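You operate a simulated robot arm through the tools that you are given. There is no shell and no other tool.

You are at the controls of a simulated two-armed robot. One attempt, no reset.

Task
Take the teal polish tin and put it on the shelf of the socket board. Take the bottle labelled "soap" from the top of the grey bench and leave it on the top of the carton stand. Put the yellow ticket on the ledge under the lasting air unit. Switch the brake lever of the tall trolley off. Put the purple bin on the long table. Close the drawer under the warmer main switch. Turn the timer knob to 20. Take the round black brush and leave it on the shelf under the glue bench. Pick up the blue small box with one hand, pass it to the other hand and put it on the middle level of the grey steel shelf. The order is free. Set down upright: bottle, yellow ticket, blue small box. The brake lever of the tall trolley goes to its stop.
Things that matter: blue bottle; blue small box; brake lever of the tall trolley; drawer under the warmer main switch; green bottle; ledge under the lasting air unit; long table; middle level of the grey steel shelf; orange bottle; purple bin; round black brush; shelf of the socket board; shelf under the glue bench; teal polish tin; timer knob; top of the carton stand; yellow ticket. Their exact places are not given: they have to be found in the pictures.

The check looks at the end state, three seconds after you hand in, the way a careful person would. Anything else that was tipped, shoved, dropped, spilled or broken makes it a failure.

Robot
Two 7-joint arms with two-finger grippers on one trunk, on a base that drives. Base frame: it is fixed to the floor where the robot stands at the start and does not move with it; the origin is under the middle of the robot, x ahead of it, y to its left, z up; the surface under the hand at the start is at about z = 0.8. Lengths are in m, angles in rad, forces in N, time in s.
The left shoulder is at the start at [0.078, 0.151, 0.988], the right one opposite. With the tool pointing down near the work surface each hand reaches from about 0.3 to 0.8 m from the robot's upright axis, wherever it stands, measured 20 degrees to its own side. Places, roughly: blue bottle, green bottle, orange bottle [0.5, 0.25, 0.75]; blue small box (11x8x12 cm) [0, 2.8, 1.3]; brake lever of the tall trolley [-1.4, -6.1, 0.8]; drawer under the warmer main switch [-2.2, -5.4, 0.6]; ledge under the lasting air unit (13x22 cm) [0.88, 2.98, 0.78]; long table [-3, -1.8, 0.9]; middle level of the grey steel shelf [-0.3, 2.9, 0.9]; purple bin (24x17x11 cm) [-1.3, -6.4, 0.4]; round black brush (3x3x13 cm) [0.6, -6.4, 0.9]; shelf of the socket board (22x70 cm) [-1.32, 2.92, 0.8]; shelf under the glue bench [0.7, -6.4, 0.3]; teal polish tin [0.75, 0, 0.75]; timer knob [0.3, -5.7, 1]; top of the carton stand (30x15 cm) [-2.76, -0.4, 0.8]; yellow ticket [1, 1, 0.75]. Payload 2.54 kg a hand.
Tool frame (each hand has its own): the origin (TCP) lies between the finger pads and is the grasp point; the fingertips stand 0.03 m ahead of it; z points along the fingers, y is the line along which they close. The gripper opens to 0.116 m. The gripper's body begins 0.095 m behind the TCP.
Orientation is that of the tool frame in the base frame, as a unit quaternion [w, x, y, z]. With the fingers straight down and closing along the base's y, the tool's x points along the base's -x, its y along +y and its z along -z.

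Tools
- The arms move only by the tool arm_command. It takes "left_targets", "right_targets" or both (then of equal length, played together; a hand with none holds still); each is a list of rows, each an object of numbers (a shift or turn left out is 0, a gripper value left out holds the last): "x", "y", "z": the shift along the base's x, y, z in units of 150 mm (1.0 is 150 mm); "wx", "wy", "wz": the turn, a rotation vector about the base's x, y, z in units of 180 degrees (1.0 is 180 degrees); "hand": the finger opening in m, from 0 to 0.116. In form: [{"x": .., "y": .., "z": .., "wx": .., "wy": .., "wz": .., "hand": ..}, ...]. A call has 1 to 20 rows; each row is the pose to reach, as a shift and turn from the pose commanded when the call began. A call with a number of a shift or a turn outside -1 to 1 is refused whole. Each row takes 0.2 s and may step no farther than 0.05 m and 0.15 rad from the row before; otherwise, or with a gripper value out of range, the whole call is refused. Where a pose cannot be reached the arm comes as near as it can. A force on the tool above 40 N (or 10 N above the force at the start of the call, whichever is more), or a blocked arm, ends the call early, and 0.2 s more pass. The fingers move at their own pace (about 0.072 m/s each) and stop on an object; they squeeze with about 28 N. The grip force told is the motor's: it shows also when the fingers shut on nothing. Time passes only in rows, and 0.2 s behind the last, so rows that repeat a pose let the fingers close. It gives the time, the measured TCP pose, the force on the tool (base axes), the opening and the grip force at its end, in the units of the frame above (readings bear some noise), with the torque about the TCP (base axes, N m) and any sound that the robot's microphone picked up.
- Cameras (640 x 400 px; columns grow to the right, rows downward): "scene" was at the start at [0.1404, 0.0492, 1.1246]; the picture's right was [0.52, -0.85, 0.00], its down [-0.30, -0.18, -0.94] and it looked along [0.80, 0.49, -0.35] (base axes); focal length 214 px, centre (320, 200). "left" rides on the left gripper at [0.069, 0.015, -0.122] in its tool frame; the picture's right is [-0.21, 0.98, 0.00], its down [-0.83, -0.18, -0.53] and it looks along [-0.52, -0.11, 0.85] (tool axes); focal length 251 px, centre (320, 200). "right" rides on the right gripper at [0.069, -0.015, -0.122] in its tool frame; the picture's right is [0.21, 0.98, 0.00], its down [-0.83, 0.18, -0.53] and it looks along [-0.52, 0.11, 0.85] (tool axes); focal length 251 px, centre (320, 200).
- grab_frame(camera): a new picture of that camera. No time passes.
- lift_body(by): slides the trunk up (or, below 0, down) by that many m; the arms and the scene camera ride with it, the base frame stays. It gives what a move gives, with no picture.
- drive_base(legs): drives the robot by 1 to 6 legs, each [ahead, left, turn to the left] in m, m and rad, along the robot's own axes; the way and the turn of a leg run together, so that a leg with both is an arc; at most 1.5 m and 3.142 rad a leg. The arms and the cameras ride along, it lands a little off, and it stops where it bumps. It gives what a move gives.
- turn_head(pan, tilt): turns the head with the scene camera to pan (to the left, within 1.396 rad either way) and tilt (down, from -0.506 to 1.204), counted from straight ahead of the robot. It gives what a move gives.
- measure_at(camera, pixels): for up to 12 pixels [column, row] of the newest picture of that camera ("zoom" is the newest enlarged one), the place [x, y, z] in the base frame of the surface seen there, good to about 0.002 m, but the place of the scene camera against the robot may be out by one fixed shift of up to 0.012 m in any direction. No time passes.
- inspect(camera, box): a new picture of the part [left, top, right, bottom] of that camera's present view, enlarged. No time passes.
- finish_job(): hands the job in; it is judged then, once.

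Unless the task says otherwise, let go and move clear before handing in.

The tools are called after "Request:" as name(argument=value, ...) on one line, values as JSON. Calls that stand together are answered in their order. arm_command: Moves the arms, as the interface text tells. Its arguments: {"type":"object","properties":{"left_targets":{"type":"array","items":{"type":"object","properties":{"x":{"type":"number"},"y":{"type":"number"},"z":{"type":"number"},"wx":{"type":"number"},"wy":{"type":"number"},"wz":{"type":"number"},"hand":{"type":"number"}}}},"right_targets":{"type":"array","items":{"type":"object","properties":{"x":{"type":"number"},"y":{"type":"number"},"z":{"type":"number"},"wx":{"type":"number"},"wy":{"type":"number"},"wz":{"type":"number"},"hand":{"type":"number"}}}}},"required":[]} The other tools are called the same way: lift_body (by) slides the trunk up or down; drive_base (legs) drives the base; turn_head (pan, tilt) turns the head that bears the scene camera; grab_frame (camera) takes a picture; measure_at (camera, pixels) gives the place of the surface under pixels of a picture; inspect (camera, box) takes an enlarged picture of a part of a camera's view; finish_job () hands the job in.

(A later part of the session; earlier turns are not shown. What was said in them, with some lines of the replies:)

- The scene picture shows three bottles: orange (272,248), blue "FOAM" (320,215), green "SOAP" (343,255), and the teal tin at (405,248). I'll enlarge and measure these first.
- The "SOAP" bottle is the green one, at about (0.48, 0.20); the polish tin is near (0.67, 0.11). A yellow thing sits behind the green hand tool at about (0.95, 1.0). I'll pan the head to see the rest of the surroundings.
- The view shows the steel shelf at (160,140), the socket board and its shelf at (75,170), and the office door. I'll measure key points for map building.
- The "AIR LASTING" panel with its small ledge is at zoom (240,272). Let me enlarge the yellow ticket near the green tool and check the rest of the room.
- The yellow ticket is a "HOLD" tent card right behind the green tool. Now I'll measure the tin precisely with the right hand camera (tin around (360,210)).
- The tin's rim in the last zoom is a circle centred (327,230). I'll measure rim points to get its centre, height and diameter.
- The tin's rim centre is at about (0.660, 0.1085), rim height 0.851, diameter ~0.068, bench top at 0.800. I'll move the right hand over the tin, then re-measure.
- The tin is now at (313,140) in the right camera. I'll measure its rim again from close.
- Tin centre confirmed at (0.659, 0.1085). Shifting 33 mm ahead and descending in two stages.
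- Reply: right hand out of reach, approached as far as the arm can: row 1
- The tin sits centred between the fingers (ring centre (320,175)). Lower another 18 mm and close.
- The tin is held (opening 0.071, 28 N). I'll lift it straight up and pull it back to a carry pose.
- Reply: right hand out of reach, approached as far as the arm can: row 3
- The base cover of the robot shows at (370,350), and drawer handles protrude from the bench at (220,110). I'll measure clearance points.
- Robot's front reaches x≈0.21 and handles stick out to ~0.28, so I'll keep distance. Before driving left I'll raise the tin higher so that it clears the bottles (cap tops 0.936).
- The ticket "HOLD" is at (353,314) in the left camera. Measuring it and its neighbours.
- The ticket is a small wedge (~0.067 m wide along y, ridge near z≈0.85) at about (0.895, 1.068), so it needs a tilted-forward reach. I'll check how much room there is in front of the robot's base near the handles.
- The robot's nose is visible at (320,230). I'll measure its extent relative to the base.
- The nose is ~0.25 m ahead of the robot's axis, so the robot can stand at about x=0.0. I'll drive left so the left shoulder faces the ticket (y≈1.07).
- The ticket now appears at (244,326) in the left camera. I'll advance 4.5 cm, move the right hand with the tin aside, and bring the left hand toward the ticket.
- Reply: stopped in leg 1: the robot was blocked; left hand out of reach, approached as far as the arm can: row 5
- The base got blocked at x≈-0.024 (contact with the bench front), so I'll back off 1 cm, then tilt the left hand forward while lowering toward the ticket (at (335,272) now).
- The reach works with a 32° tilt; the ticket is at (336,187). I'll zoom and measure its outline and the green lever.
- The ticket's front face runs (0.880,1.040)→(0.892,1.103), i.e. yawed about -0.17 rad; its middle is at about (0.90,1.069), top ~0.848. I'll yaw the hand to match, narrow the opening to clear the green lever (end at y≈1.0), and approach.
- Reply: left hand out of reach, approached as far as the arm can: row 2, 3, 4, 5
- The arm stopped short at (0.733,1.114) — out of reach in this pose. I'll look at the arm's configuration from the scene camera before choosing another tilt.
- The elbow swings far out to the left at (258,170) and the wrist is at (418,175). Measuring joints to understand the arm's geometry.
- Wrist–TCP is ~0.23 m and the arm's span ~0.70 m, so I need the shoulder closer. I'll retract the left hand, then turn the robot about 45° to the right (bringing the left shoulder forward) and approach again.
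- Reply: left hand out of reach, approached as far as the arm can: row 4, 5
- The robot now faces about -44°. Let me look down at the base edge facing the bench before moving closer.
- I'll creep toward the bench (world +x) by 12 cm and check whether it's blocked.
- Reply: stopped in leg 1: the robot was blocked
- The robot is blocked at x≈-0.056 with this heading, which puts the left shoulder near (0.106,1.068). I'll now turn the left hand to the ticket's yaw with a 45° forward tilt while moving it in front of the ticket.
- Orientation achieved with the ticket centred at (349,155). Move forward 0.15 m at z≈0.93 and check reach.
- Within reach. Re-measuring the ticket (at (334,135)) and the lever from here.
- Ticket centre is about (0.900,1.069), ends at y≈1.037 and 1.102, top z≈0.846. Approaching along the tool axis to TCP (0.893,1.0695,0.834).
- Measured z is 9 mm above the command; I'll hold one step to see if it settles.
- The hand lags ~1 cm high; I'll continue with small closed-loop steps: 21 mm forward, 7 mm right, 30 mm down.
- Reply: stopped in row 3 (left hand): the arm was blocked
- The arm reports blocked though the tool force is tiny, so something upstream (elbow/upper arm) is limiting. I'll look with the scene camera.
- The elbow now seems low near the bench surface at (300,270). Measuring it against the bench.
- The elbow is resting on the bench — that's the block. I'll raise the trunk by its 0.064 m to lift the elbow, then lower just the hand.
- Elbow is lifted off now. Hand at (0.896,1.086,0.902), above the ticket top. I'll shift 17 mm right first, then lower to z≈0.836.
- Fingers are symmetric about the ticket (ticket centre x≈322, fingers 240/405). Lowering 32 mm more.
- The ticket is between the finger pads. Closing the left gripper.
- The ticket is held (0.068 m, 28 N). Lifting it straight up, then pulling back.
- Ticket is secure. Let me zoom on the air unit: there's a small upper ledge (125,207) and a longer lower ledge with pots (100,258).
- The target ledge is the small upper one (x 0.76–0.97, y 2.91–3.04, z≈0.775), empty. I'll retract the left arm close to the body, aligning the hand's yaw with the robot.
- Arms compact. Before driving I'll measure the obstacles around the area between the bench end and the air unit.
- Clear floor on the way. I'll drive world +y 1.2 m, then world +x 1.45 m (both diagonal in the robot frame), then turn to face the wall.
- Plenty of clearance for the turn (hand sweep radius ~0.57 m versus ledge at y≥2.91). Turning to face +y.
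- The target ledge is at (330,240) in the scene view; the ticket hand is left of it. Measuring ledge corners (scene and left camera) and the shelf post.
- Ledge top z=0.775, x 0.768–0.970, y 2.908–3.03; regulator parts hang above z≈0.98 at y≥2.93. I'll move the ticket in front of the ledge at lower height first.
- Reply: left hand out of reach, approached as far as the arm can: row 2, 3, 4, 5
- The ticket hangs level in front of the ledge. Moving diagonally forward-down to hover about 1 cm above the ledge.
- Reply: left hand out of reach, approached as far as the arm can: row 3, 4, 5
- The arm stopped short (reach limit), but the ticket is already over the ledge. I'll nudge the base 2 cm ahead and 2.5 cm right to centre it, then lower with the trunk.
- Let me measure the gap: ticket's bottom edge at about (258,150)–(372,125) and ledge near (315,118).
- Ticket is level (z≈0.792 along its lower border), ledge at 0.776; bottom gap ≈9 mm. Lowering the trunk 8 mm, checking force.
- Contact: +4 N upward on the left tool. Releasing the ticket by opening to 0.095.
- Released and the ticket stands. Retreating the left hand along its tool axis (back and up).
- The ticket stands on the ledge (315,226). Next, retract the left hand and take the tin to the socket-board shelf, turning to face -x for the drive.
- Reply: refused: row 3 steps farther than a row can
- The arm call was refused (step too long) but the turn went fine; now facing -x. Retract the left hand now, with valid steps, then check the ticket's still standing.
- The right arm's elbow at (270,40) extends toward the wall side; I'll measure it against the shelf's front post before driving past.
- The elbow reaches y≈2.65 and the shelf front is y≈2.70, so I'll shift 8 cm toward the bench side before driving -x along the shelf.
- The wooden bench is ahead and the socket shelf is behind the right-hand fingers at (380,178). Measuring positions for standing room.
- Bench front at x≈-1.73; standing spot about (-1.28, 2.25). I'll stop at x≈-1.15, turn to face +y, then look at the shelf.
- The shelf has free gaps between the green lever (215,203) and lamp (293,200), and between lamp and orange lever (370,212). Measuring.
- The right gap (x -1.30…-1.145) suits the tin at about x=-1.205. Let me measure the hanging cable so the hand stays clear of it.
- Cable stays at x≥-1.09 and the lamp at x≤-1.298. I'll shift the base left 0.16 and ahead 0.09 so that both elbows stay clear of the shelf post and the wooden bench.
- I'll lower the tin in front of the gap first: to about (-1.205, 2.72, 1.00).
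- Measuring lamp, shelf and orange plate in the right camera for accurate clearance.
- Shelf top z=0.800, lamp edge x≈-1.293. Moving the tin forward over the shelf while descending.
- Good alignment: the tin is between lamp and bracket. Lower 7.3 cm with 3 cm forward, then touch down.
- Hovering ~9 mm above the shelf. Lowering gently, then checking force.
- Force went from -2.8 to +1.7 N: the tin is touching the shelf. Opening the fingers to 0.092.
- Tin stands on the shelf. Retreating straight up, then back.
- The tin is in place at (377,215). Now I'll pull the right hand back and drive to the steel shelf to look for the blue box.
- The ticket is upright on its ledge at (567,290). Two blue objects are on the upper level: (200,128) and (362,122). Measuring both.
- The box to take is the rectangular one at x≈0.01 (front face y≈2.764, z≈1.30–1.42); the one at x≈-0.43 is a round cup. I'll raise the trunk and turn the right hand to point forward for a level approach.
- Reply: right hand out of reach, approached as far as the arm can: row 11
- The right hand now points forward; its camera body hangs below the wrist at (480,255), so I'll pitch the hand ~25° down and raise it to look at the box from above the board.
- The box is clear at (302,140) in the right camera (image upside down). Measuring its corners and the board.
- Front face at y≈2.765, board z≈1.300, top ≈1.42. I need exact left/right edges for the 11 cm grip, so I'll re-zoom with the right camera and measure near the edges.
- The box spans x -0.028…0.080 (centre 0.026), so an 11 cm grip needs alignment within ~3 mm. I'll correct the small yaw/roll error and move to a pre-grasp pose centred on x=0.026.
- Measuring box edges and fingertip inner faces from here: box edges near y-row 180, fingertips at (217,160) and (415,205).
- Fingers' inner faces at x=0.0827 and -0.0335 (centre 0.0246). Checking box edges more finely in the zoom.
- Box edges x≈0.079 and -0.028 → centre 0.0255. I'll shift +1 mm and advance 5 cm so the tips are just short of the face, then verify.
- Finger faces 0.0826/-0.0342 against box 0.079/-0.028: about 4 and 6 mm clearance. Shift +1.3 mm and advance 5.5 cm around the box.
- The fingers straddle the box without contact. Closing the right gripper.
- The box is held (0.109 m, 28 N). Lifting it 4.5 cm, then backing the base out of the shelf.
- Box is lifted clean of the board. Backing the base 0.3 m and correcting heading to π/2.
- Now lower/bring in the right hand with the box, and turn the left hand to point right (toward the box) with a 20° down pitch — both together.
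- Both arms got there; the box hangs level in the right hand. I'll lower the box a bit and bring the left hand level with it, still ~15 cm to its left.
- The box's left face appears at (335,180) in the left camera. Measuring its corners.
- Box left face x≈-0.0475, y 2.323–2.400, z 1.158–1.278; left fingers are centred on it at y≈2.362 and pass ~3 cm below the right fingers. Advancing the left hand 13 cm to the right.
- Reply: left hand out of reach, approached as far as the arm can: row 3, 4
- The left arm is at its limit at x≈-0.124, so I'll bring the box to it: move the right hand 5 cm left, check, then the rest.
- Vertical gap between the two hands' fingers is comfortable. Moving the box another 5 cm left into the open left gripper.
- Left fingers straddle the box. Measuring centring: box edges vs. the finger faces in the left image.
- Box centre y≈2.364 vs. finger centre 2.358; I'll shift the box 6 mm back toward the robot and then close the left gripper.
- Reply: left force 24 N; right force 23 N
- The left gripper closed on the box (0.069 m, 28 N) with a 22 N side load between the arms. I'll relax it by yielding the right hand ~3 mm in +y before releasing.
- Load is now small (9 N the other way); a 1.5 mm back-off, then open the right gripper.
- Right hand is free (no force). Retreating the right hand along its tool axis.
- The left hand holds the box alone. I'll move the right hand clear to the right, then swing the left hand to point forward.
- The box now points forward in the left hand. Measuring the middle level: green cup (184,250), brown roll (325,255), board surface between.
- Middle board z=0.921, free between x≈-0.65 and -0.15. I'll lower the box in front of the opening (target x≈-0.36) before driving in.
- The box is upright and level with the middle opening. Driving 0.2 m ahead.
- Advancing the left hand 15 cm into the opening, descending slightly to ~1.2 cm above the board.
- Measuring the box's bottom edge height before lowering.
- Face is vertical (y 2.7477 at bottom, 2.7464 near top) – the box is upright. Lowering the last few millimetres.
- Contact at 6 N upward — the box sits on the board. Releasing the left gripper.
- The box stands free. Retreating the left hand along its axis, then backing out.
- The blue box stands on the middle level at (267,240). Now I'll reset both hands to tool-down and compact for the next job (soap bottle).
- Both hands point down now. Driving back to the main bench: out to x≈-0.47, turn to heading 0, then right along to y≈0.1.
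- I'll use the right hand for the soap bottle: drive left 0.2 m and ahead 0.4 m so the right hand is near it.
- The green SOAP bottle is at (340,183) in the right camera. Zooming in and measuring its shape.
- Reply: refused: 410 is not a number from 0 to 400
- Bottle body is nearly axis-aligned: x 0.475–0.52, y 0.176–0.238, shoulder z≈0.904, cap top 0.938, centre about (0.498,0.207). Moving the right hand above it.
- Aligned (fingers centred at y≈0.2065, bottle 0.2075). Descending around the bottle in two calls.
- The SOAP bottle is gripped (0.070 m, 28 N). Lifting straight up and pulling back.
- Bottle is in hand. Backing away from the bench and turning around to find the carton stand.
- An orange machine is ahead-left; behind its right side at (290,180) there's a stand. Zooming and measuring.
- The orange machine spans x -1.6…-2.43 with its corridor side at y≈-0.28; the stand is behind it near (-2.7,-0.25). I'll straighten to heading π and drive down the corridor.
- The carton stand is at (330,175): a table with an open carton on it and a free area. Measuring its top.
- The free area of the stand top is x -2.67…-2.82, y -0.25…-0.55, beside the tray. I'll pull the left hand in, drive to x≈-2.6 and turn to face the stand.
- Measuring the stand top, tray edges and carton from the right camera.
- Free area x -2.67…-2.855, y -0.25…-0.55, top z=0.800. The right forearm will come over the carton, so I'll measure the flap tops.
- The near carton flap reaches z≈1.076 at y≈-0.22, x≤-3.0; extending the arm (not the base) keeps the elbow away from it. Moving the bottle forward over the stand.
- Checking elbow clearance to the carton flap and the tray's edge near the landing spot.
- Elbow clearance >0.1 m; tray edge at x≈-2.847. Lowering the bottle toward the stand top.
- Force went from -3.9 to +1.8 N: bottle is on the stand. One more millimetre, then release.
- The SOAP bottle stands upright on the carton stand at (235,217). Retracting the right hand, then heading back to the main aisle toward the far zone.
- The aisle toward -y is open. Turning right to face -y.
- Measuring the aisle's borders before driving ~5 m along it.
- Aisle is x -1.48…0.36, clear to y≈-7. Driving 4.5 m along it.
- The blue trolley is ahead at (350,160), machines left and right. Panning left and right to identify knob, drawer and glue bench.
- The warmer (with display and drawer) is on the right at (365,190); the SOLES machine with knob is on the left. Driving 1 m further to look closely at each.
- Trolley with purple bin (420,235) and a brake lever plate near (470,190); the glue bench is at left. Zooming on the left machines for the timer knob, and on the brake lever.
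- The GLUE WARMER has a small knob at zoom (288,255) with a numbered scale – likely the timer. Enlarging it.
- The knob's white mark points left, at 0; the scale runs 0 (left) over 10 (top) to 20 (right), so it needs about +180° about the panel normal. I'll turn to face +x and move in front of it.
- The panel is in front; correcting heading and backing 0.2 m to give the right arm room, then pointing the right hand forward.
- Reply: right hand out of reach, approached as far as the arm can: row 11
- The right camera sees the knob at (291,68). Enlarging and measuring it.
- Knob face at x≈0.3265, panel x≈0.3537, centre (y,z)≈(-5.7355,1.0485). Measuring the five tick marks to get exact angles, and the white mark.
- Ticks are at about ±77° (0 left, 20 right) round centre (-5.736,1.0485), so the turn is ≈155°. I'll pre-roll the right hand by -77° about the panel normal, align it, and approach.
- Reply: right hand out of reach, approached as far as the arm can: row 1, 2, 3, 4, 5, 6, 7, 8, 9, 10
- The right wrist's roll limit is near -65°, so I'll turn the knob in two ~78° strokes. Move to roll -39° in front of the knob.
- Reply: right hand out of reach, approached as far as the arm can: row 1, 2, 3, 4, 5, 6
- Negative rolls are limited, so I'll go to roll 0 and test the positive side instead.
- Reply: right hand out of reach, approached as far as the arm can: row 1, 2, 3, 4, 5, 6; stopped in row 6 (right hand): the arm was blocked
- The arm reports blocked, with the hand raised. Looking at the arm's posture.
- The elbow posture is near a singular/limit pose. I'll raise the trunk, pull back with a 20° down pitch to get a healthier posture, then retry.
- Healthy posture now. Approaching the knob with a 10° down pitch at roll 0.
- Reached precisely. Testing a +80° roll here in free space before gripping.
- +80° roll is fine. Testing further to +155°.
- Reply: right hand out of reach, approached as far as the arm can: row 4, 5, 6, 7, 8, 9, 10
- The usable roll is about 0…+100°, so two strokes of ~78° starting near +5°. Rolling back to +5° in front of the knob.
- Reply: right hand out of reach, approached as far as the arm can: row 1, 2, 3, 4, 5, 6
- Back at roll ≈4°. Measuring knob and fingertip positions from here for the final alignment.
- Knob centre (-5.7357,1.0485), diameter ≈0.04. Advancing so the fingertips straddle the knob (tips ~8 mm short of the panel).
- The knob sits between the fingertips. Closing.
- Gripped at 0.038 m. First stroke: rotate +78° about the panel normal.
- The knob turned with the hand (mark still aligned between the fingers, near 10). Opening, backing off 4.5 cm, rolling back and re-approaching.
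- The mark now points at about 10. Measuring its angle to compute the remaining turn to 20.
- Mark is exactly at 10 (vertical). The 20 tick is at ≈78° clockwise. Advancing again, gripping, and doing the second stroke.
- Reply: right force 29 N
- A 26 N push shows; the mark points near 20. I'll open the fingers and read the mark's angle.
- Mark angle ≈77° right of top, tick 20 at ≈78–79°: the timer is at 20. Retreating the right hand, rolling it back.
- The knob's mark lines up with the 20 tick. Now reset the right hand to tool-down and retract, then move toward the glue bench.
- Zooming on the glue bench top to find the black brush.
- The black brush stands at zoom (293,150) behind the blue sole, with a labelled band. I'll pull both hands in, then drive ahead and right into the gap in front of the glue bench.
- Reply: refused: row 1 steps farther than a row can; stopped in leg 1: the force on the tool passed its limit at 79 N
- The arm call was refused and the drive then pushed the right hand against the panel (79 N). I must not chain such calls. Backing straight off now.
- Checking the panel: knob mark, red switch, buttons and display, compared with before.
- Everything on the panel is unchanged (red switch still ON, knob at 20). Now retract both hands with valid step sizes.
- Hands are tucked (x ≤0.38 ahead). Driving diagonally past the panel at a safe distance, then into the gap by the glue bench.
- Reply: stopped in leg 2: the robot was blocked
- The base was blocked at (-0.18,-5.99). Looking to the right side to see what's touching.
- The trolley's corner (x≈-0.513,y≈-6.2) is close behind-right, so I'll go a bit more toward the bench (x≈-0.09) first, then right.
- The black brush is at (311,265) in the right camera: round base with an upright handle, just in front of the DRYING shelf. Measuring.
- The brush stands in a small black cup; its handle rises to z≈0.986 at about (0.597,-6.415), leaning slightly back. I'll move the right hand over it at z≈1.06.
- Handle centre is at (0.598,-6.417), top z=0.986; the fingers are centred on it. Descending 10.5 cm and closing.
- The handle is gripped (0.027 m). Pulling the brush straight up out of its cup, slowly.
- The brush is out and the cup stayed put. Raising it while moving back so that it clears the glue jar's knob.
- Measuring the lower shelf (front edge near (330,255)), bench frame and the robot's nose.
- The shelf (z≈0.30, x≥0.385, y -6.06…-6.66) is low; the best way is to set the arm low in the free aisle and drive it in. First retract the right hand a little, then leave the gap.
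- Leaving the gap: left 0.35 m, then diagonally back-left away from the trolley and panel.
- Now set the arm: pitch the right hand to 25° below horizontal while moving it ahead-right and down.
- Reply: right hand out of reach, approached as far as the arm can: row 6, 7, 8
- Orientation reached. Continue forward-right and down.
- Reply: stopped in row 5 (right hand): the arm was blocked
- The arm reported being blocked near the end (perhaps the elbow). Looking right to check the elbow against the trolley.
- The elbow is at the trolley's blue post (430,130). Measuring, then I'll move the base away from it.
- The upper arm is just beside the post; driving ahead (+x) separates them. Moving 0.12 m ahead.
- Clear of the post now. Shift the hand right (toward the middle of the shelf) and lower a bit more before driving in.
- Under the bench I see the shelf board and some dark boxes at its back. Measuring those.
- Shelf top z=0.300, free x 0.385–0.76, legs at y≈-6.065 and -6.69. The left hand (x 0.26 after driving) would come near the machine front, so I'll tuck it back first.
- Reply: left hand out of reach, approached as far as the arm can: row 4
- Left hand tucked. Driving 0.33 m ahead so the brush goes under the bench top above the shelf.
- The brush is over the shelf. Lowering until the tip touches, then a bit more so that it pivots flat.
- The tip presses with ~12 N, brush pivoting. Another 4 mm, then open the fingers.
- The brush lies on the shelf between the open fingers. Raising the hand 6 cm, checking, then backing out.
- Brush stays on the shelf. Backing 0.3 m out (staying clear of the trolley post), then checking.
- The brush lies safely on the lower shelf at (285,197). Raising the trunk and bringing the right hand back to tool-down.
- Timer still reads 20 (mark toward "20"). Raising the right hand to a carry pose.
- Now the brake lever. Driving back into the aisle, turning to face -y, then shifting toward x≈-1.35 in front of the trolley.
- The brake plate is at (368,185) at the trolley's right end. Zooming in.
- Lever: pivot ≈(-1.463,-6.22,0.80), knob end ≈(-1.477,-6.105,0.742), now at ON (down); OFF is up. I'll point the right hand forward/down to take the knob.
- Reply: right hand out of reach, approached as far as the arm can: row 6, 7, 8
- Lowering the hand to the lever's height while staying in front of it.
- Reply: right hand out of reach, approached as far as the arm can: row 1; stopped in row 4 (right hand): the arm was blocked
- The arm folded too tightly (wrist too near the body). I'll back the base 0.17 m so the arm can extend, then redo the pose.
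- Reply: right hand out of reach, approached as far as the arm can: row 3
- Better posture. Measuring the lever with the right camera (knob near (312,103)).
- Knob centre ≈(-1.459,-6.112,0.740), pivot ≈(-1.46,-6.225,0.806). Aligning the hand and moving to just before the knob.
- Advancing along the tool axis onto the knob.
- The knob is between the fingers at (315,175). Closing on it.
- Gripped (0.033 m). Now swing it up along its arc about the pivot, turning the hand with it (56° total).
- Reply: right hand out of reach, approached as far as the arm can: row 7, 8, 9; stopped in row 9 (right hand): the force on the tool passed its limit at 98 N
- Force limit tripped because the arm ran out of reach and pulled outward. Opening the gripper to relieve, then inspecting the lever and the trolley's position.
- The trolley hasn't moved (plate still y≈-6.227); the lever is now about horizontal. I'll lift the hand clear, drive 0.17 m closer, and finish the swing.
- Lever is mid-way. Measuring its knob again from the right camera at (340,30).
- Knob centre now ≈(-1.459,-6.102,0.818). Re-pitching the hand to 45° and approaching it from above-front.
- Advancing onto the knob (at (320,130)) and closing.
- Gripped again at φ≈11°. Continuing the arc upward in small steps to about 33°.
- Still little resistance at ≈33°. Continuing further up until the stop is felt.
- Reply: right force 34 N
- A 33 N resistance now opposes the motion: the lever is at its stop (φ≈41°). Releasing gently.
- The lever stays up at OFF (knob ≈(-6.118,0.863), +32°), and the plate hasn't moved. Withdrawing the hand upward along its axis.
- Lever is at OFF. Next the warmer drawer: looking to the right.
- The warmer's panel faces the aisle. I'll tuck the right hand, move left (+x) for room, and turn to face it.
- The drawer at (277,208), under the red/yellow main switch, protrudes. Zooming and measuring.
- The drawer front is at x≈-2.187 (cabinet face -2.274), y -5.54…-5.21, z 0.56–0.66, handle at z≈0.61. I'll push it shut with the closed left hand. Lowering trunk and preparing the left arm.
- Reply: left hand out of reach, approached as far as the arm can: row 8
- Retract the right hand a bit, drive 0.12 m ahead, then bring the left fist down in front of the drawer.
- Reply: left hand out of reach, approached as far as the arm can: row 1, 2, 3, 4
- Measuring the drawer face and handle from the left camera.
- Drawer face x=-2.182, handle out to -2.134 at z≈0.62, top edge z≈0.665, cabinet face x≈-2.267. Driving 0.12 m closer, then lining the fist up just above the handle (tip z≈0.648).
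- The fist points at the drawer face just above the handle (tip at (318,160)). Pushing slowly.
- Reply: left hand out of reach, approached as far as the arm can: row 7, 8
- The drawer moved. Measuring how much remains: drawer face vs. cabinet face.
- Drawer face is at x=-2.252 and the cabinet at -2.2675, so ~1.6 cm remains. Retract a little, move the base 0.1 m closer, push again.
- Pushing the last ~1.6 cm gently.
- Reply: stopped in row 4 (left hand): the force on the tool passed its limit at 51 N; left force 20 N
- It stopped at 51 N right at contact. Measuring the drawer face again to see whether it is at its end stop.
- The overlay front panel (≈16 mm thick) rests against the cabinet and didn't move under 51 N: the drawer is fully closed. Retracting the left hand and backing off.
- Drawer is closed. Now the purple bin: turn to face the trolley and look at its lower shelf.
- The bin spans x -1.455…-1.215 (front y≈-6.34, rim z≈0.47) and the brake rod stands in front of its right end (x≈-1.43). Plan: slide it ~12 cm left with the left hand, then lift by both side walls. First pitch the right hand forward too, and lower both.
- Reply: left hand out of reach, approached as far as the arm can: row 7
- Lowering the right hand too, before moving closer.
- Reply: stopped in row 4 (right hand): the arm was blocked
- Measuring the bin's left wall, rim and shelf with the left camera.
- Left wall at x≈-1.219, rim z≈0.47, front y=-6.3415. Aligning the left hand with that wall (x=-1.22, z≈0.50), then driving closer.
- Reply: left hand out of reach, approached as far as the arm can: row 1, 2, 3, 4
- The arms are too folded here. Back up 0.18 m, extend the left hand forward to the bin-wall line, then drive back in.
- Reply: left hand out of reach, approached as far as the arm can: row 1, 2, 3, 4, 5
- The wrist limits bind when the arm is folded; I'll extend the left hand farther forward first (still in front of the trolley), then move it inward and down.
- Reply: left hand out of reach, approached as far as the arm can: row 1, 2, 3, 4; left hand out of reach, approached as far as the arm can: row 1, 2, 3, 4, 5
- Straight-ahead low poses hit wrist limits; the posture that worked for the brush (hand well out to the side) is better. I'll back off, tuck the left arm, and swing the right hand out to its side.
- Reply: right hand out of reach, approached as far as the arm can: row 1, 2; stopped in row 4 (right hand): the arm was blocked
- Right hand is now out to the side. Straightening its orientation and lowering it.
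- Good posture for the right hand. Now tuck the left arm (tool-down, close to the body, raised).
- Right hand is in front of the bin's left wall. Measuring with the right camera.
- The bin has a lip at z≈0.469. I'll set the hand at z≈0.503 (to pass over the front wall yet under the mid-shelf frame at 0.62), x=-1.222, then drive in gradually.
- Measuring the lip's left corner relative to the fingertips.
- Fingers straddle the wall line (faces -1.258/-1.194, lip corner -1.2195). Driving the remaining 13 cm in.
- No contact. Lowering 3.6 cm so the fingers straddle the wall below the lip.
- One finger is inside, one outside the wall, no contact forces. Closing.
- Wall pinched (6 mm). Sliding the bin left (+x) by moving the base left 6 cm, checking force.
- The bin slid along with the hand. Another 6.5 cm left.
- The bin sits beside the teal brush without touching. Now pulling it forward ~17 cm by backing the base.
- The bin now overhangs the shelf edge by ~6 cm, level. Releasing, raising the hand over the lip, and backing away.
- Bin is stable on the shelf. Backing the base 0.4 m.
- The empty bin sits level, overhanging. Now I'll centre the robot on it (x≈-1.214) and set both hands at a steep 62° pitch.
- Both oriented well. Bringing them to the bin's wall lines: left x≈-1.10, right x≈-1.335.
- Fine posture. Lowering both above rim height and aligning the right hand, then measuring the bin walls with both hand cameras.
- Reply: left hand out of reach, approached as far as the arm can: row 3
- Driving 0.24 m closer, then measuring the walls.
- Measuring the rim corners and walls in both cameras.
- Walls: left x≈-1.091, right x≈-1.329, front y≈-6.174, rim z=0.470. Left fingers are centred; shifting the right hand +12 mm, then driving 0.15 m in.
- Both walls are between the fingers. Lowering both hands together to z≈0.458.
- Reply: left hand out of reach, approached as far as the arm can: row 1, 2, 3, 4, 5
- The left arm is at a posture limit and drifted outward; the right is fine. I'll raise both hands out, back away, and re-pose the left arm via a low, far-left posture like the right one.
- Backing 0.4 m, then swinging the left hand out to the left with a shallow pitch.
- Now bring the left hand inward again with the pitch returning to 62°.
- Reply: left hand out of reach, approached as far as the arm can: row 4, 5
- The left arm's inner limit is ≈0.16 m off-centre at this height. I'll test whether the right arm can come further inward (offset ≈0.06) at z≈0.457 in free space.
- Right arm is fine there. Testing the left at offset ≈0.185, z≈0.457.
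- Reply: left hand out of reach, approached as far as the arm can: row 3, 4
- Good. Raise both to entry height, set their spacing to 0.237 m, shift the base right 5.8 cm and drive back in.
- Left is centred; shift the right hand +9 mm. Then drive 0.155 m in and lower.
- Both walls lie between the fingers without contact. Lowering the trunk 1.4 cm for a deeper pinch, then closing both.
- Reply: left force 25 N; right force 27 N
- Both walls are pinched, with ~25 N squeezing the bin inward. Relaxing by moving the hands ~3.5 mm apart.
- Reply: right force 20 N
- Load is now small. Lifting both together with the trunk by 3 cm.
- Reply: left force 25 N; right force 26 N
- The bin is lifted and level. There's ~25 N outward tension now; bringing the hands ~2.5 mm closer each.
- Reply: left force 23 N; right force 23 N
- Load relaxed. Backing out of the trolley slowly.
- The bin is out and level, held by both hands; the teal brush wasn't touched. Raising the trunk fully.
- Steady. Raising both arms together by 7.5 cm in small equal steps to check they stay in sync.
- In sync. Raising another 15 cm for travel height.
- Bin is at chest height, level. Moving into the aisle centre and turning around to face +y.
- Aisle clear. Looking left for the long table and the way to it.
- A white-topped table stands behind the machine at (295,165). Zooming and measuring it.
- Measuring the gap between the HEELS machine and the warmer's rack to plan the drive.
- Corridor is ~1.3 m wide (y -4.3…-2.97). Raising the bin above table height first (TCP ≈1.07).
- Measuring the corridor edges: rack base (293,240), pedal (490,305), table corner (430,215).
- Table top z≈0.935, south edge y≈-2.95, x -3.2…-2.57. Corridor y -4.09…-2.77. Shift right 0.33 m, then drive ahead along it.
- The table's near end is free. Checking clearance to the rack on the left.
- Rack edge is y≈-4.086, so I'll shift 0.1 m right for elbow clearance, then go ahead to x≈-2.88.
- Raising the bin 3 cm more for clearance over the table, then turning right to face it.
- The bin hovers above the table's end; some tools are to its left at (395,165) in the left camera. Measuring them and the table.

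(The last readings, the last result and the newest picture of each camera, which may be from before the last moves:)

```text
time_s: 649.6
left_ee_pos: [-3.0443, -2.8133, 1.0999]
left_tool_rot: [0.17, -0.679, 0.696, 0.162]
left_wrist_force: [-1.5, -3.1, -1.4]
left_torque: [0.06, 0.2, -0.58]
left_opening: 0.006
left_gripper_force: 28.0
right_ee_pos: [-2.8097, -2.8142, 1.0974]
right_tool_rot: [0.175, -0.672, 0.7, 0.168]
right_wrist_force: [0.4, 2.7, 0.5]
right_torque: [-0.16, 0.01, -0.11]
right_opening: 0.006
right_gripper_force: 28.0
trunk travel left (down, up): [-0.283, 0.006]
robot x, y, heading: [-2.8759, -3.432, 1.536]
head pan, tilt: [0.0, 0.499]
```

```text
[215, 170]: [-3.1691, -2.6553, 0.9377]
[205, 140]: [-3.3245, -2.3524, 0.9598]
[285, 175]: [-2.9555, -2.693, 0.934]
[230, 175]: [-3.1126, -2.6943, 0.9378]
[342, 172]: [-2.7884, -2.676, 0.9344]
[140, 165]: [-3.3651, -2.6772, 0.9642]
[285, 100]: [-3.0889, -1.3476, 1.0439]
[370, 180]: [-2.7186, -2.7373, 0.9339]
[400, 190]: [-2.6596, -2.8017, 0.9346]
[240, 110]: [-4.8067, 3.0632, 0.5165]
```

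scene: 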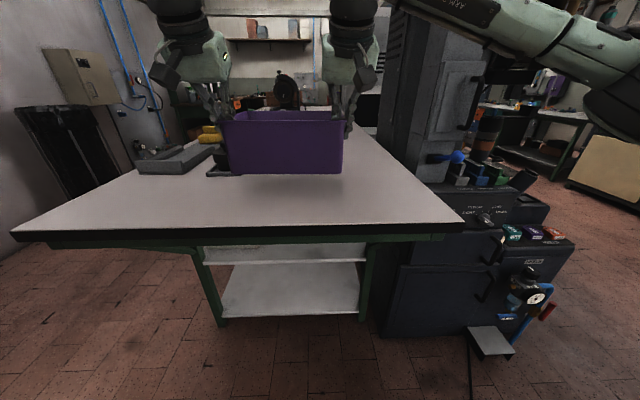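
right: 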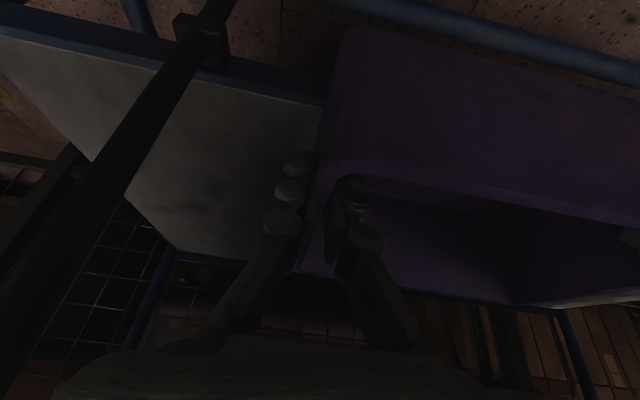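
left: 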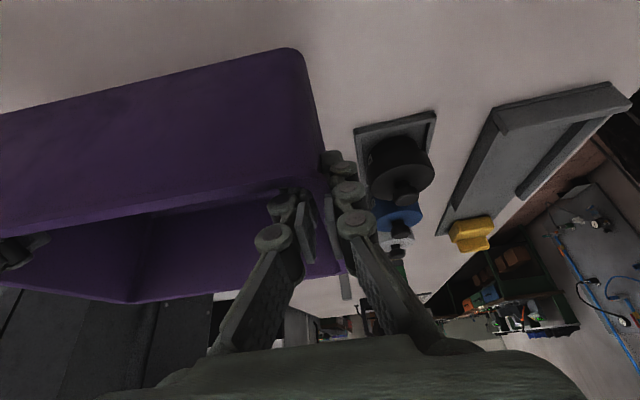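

Table z=0.940; a tool plate begins at x≈-3.079, close to the bin's left. I'll shift 8 cm to the right and then lower with the trunk.

Request:
drive_base(legs=[[0, -0.08, 0]])

Request:
lift_body(by=-0.05)

Request:
grab_frame(camera="scene")

Request:
inspect(camera="scene", box=[180, 80, 400, 220])

```text
time_s: 651.1
left_ee_pos: [-2.9659, -2.8168, 1.1005]
left_tool_rot: [0.17, -0.679, 0.696, 0.163]
left_wrist_force: [0.1, -3.0, -2.1]
left_torque: [-0.34, 0.27, -0.58]
left_opening: 0.006
left_gripper_force: 27.9
right_ee_pos: [-2.7307, -2.8162, 1.0981]
right_tool_rot: [0.174, -0.672, 0.7, 0.167]
right_wrist_force: [1.4, 3.4, 0.9]
right_torque: [0.23, 0.05, -0.16]
right_opening: 0.0061
right_gripper_force: 27.7
trunk travel left (down, up): [-0.283, 0.006]
robot x, y, heading: [-2.798, -3.4379, 1.53]
head pan, tilt: [0.0, 0.499]
```

```text
time_s: 652.0
left_ee_pos: [-2.9655, -2.8155, 1.0492]
left_tool_rot: [0.171, -0.677, 0.697, 0.163]
left_wrist_force: [-0.8, -3.2, -2.8]
left_torque: [-0.05, 0.16, -0.56]
left_opening: 0.0061
left_gripper_force: 27.9
right_ee_pos: [-2.7305, -2.8177, 1.0488]
right_tool_rot: [0.175, -0.671, 0.701, 0.167]
right_wrist_force: [0.4, 3.5, -0.1]
right_torque: [-0.04, 0.02, -0.08]
right_opening: 0.006
right_gripper_force: 28.1
trunk travel left (down, up): [-0.233, 0.056]
robot x, y, heading: [-2.7984, -3.4425, 1.531]
head pan, tilt: [0.0, 0.499]
```

```text
taken
```

scene: 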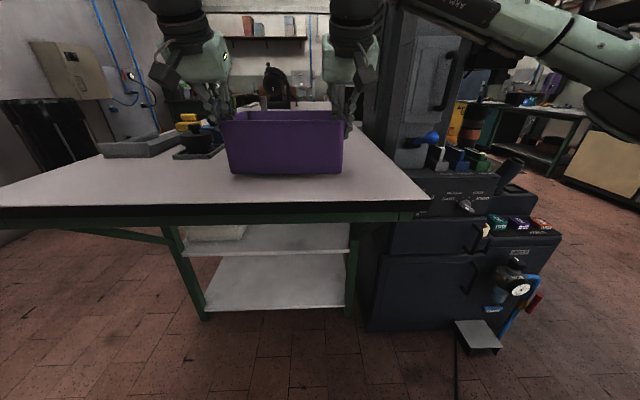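

```text
2.86 times, centred on (290, 150) of scene
```

zoom: 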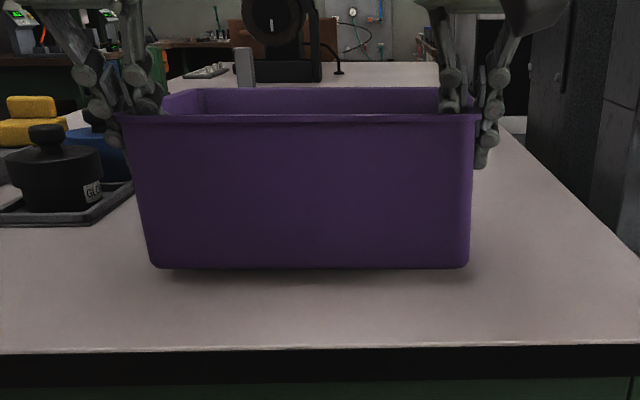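

Bin is level, ~1.4 cm above the table. Lowering in small steps.

Request:
lift_body(by=-0.01)

Request:
lift_body(by=-0.004)

```text
time_s: 652.6
left_ee_pos: [-2.9653, -2.8157, 1.0398]
left_tool_rot: [0.171, -0.679, 0.695, 0.164]
left_wrist_force: [0.2, -3.6, -1.3]
left_torque: [-0.3, 0.14, -0.59]
left_opening: 0.0059
left_gripper_force: 28.1
right_ee_pos: [-2.7292, -2.8184, 1.0386]
right_tool_rot: [0.175, -0.671, 0.701, 0.167]
right_wrist_force: [-0.6, 2.8, 0.7]
right_torque: [0.17, 0.01, -0.05]
right_opening: 0.006
right_gripper_force: 28.8
trunk travel left (down, up): [-0.223, 0.066]
robot x, y, heading: [-2.7989, -3.4377, 1.538]
head pan, tilt: [0.0, 0.499]
```

```text
time_s: 653.1
left_ee_pos: [-2.9662, -2.8159, 1.0368]
left_tool_rot: [0.171, -0.678, 0.696, 0.164]
left_wrist_force: [-0.6, -2.8, 3.3]
left_torque: [-0.2, 0.27, -0.57]
left_opening: 0.0061
left_gripper_force: 28.2
right_ee_pos: [-2.7308, -2.8172, 1.0349]
right_tool_rot: [0.175, -0.671, 0.701, 0.167]
right_wrist_force: [1.2, 3.2, -0.1]
right_torque: [0.78, 0.01, -0.15]
right_opening: 0.0063
right_gripper_force: 28.3
trunk travel left (down, up): [-0.219, 0.07]
robot x, y, heading: [-2.8003, -3.44, 1.536]
head pan, tilt: [0.0, 0.499]
```

Request:
lift_body(by=-0.003)

```text
time_s: 653.6
left_ee_pos: [-2.9652, -2.8172, 1.0363]
left_tool_rot: [0.173, -0.678, 0.695, 0.166]
left_wrist_force: [-1.7, -1.7, 13.1]
left_torque: [0.22, 0.29, -0.57]
left_opening: 0.0061
left_gripper_force: 27.7
right_ee_pos: [-2.7294, -2.8176, 1.0333]
right_tool_rot: [0.175, -0.671, 0.701, 0.17]
right_wrist_force: [0.2, 6.7, 7.6]
right_torque: [0.57, 0.07, -0.21]
right_opening: 0.0058
right_gripper_force: 27.4
trunk travel left (down, up): [-0.216, 0.073]
robot x, y, heading: [-2.798, -3.4389, 1.532]
head pan, tilt: [0.0, 0.499]
```

Both hands now feel upward support (13 and 8 N): the bin stands on the table. Opening both grippers a little.

Request:
arm_command(left_targets=[{"hand": 0.035}, {"hand": 0.035}, {"hand": 0.035}], right_targets=[{"hand": 0.035}, {"hand": 0.035}, {"hand": 0.035}])

Request:
grab_frame(camera="scene")

Request:
grab_frame(camera="left")

```text
time_s: 654.4
left_ee_pos: [-2.9664, -2.8161, 1.0334]
left_tool_rot: [0.171, -0.678, 0.696, 0.163]
left_wrist_force: [-0.2, -0.5, 0.0]
left_torque: [0.02, 0.0, -0.04]
left_opening: 0.0351
left_gripper_force: 0.1
right_ee_pos: [-2.7309, -2.8168, 1.0329]
right_tool_rot: [0.173, -0.672, 0.7, 0.167]
right_wrist_force: [-0.4, -0.3, -0.2]
right_torque: [-0.02, 0.0, 0.01]
right_opening: 0.0351
right_gripper_force: 0.0
trunk travel left (down, up): [-0.216, 0.073]
robot x, y, heading: [-2.8001, -3.4382, 1.535]
head pan, tilt: [0.0, 0.499]
```

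```text
taken
```

scene: 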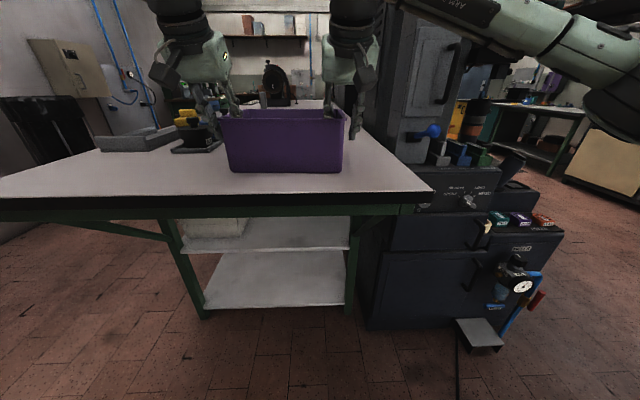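

```text
taken
```

left: 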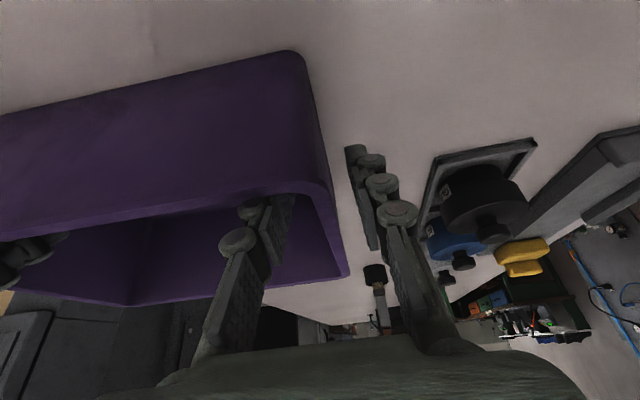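

Released. Lifting both hands straight up with the trunk.

Request:
lift_body(by=0.07)

Request:
drive_base(legs=[[-0.35, 0, 0]])

Request:
grab_frame(camera="scene")

```text
time_s: 655.5
left_ee_pos: [-2.9654, -2.8154, 1.1023]
left_tool_rot: [0.17, -0.679, 0.696, 0.163]
left_wrist_force: [-0.1, -0.6, 0.0]
left_torque: [-0.01, 0.02, 0.0]
left_opening: 0.0354
left_gripper_force: 0.0
right_ee_pos: [-2.7309, -2.8169, 1.1012]
right_tool_rot: [0.175, -0.672, 0.7, 0.167]
right_wrist_force: [-0.4, -0.2, -1.1]
right_torque: [-0.02, -0.04, 0.0]
right_opening: 0.035
right_gripper_force: 0.1
trunk travel left (down, up): [-0.286, 0.003]
robot x, y, heading: [-2.7985, -3.4404, 1.536]
head pan, tilt: [0.0, 0.499]
```

```text
time_s: 657.9
left_ee_pos: [-2.9865, -3.1501, 1.1031]
left_tool_rot: [0.169, -0.683, 0.692, 0.163]
left_wrist_force: [-0.9, 0.6, -0.4]
left_torque: [0.01, 0.02, 0.0]
left_opening: 0.0348
left_gripper_force: 0.1
right_ee_pos: [-2.7531, -3.1466, 1.1005]
right_tool_rot: [0.172, -0.676, 0.696, 0.169]
right_wrist_force: [0.5, -0.1, -0.1]
right_torque: [0.02, 0.03, 0.03]
right_opening: 0.0352
right_gripper_force: 0.1
trunk travel left (down, up): [-0.286, 0.003]
robot x, y, heading: [-2.8087, -3.7728, 1.553]
head pan, tilt: [0.0, 0.499]
stopped in leg 1: the robot was blocked; the commanded pose is now the measured one
```

```text
taken
```

scene: 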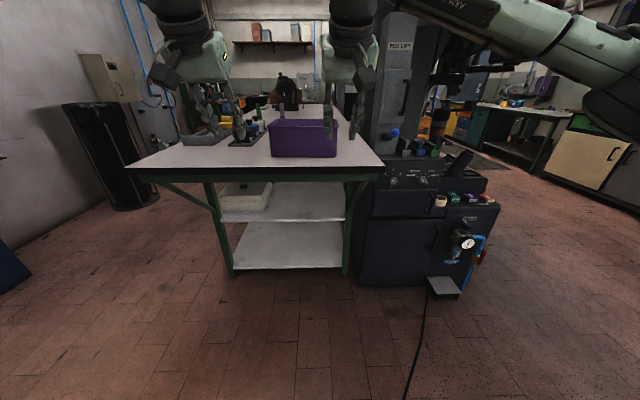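

The bin stands on the long table. The base touched the rack's plinth while backing, so I'll move forward slightly. Then I want to re-check the timer knob after that earlier bump, so I'll drive back there.

Request:
drive_base(legs=[[0.08, 0, 0], [0, 0, -1.553]])

Request:
turn_head(pan=0.0, tilt=0.35)

Request:
grab_frame(camera="scene")

```text
time_s: 662.9
left_ee_pos: [-2.1856, -3.5242, 1.1018]
left_tool_rot: [0.235, 0.013, 0.972, -0.006]
left_wrist_force: [-1.0, -0.1, 0.0]
left_torque: [0.01, 0.0, 0.0]
left_opening: 0.035
left_gripper_force: 0.1
right_ee_pos: [-2.1877, -3.7595, 1.101]
right_tool_rot: [0.242, 0.02, 0.97, -0.005]
right_wrist_force: [-0.3, -1.0, -0.5]
right_torque: [0.0, 0.0, 0.04]
right_opening: 0.0352
right_gripper_force: 0.0
trunk travel left (down, up): [-0.286, 0.003]
robot x, y, heading: [-2.8097, -3.6922, -0.037]
head pan, tilt: [0.0, 0.499]
```

```text
time_s: 663.6
left_ee_pos: [-2.1854, -3.5243, 1.1036]
left_tool_rot: [0.235, 0.012, 0.972, -0.005]
left_wrist_force: [0.1, -0.1, 0.7]
left_torque: [-0.01, -0.01, -0.02]
left_opening: 0.0351
left_gripper_force: 0.0
right_ee_pos: [-2.1872, -3.7597, 1.1009]
right_tool_rot: [0.242, 0.02, 0.97, -0.005]
right_wrist_force: [1.2, 0.2, -0.1]
right_torque: [0.03, 0.04, -0.01]
right_opening: 0.0351
right_gripper_force: 0.1
trunk travel left (down, up): [-0.286, 0.003]
robot x, y, heading: [-2.81, -3.692, -0.042]
head pan, tilt: [0.0, 0.351]
```

```text
taken
```

scene: 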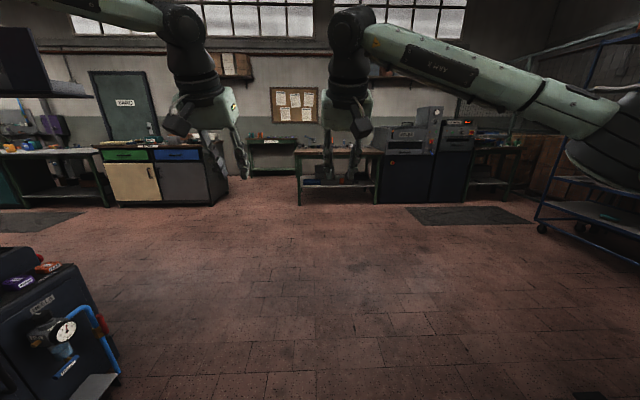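

Clear floor ahead. Driving back toward the glue warmer.

Request:
drive_base(legs=[[0.3, 0.12, 0.04], [1.45, 0, 0], [0.3, -1.4, 0]])

Request:
turn_head(pan=-0.3, tilt=0.2)

Request:
grab_frame(camera="scene")

```text
time_s: 686.1
left_ee_pos: [-0.1351, -4.8387, 1.103]
left_tool_rot: [0.236, 0.005, 0.972, -0.003]
left_wrist_force: [0.5, 0.1, -0.2]
left_torque: [0.02, 0.0, 0.01]
left_opening: 0.0351
left_gripper_force: 0.1
right_ee_pos: [-0.1334, -5.0738, 1.1009]
right_tool_rot: [0.243, 0.014, 0.97, -0.003]
right_wrist_force: [0.4, -0.5, -0.6]
right_torque: [0.0, 0.0, 0.03]
right_opening: 0.0352
right_gripper_force: 0.1
trunk travel left (down, up): [-0.286, 0.003]
robot x, y, heading: [-0.7545, -5.0112, -0.027]
head pan, tilt: [0.0, 0.351]
```

```text
time_s: 686.9
left_ee_pos: [-0.1353, -4.838, 1.1018]
left_tool_rot: [0.235, 0.005, 0.972, -0.004]
left_wrist_force: [-0.3, -0.8, -0.3]
left_torque: [0.0, 0.03, -0.01]
left_opening: 0.0351
left_gripper_force: 0.2
right_ee_pos: [-0.1336, -5.0734, 1.1005]
right_tool_rot: [0.241, 0.013, 0.97, -0.003]
right_wrist_force: [0.3, -0.6, -0.6]
right_torque: [-0.01, 0.02, -0.02]
right_opening: 0.0351
right_gripper_force: 0.0
trunk travel left (down, up): [-0.286, 0.003]
robot x, y, heading: [-0.7575, -5.0168, -0.022]
head pan, tilt: [-0.3, 0.201]
```

```text
taken
```

scene: 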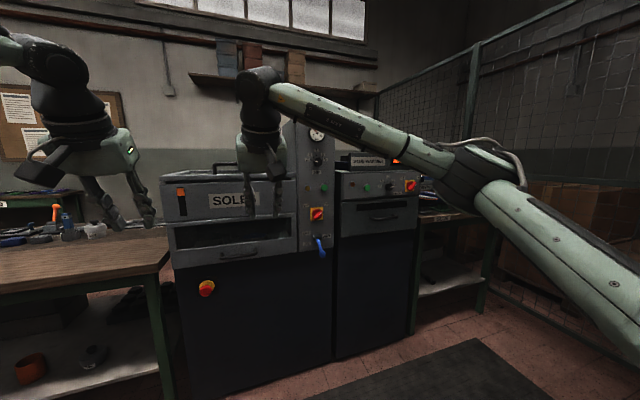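

The knob is visible at (390,187). Moving 0.33 m right for a better view, then zooming.

Request:
drive_base(legs=[[0, -0.33, 0.02]])

Request:
turn_head(pan=-0.4, tilt=0.15)

Request:
grab_frame(camera="scene")

```text
time_s: 690.5
left_ee_pos: [-0.1426, -5.1432, 1.1031]
left_tool_rot: [0.235, -0.005, 0.972, -0.001]
left_wrist_force: [0.0, -0.8, 0.1]
left_torque: [-0.03, -0.01, -0.01]
left_opening: 0.035
left_gripper_force: 0.1
right_ee_pos: [-0.1363, -5.3784, 1.1013]
right_tool_rot: [0.242, 0.004, 0.97, -0.002]
right_wrist_force: [0.1, 0.9, -0.1]
right_torque: [0.03, 0.01, -0.03]
right_opening: 0.0349
right_gripper_force: 0.1
trunk travel left (down, up): [-0.286, 0.003]
robot x, y, heading: [-0.7561, -5.3336, 0.0]
head pan, tilt: [-0.3, 0.201]
```

```text
time_s: 691.2
left_ee_pos: [-0.1437, -5.1426, 1.102]
left_tool_rot: [0.235, -0.006, 0.972, -0.001]
left_wrist_force: [-0.4, 0.2, -0.2]
left_torque: [0.03, 0.02, -0.01]
left_opening: 0.035
left_gripper_force: 0.0
right_ee_pos: [-0.1371, -5.3774, 1.1017]
right_tool_rot: [0.242, 0.003, 0.97, 0.0]
right_wrist_force: [-0.3, -0.4, 0.6]
right_torque: [-0.01, -0.03, -0.01]
right_opening: 0.0348
right_gripper_force: 0.1
trunk travel left (down, up): [-0.286, 0.003]
robot x, y, heading: [-0.7561, -5.3325, 0.001]
head pan, tilt: [-0.4, 0.15]
```

```text
taken
```

scene: 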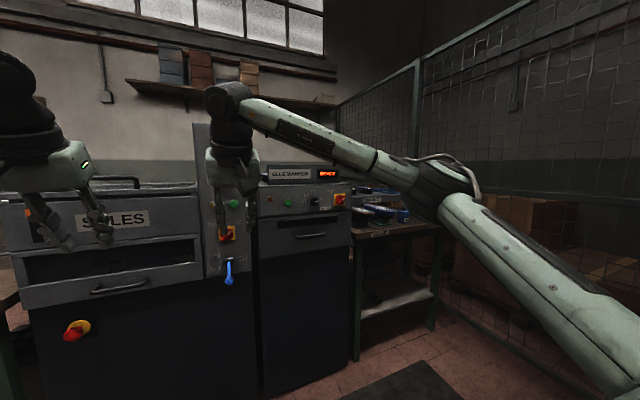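

Request:
inspect(camera="scene", box=[295, 185, 335, 215])

Request:
measure_at(camera="zoom", pixels=[[320, 200], [300, 200], [340, 195], [200, 200], [400, 150]])

```text
13.33 times, centred on (315, 200) of scene
```

zoom: 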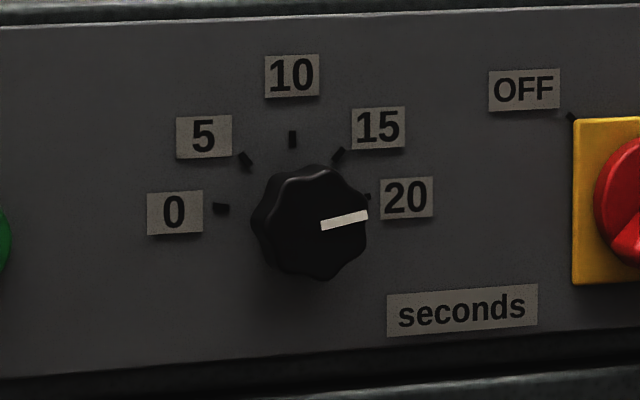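

```text
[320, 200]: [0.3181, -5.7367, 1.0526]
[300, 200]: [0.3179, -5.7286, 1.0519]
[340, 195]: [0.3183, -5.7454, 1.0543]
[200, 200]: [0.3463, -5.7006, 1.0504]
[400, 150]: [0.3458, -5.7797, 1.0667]
```

Excellent view: the mark points at 20. Measuring its angle against the ticks.

Request:
measure_at(camera="zoom", pixels=[[326, 225], [345, 220], [362, 216], [221, 208], [246, 160], [292, 139], [338, 154], [369, 196], [255, 225], [368, 230], [312, 168], [312, 277]])

```text
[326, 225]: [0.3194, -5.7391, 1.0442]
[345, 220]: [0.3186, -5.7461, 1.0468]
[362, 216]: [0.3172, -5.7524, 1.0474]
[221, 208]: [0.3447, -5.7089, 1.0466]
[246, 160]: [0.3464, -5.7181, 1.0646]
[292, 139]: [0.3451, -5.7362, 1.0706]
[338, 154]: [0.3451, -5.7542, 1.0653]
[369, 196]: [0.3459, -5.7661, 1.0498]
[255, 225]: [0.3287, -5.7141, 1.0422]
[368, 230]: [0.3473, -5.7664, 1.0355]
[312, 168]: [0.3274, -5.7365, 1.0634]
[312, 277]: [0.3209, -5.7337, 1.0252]
```

The timer mark is at ≈76.5° right of top and the 20 tick at ≈77°, so it still reads 20. All nine jobs have been done and checked in pictures, and both hands are empty and clear. Handing in.

Request:
finish_job()

```text
The job is handed in.
```

I did all nine jobs, checked each in the pictures along the way, and handed in. The result of the check is not known yet. Both hands are empty and clear.

| Job | End state when last seen |
|---|---|
| Teal polish tin | On the shelf of the socket board, between the lamp and the orange bracket |
| Green "SOAP" bottle | Upright on the top of the carton stand, beside the tray |
| Yellow ticket | Upright on the ledge under the lasting air unit |
| Brake lever of the tall trolley | Up at OFF; it was pushed until it resisted at about 33 N |
| Purple bin | On the south end of the long table |
| Drawer under the warmer main switch | Closed; it did not move under a 51 N push |
| Timer knob | At 20, within about 2° of the tick when measured just before handing in |
| Round black brush | Lying on the shelf under the glue bench |
| Blue small box | Picked with the right hand, passed to the left, and set upright on the middle level of the grey steel shelf |

There were some unplanned contacts:

- **Glue warmer panel:** the right hand was driven against it at 79 N, because I started a drive after a refused arm command. The knob, red switch and buttons looked unchanged afterwards.
- **Brake lever:** the first swing overran the arm's reach and pulled at 98 N. The trolley had not moved.
- **Base and arm bumps:** the base stopped against the main bench front, the trolley and the warmer's rack. The left elbow also rested on the bench for a moment. Nothing visibly moved.
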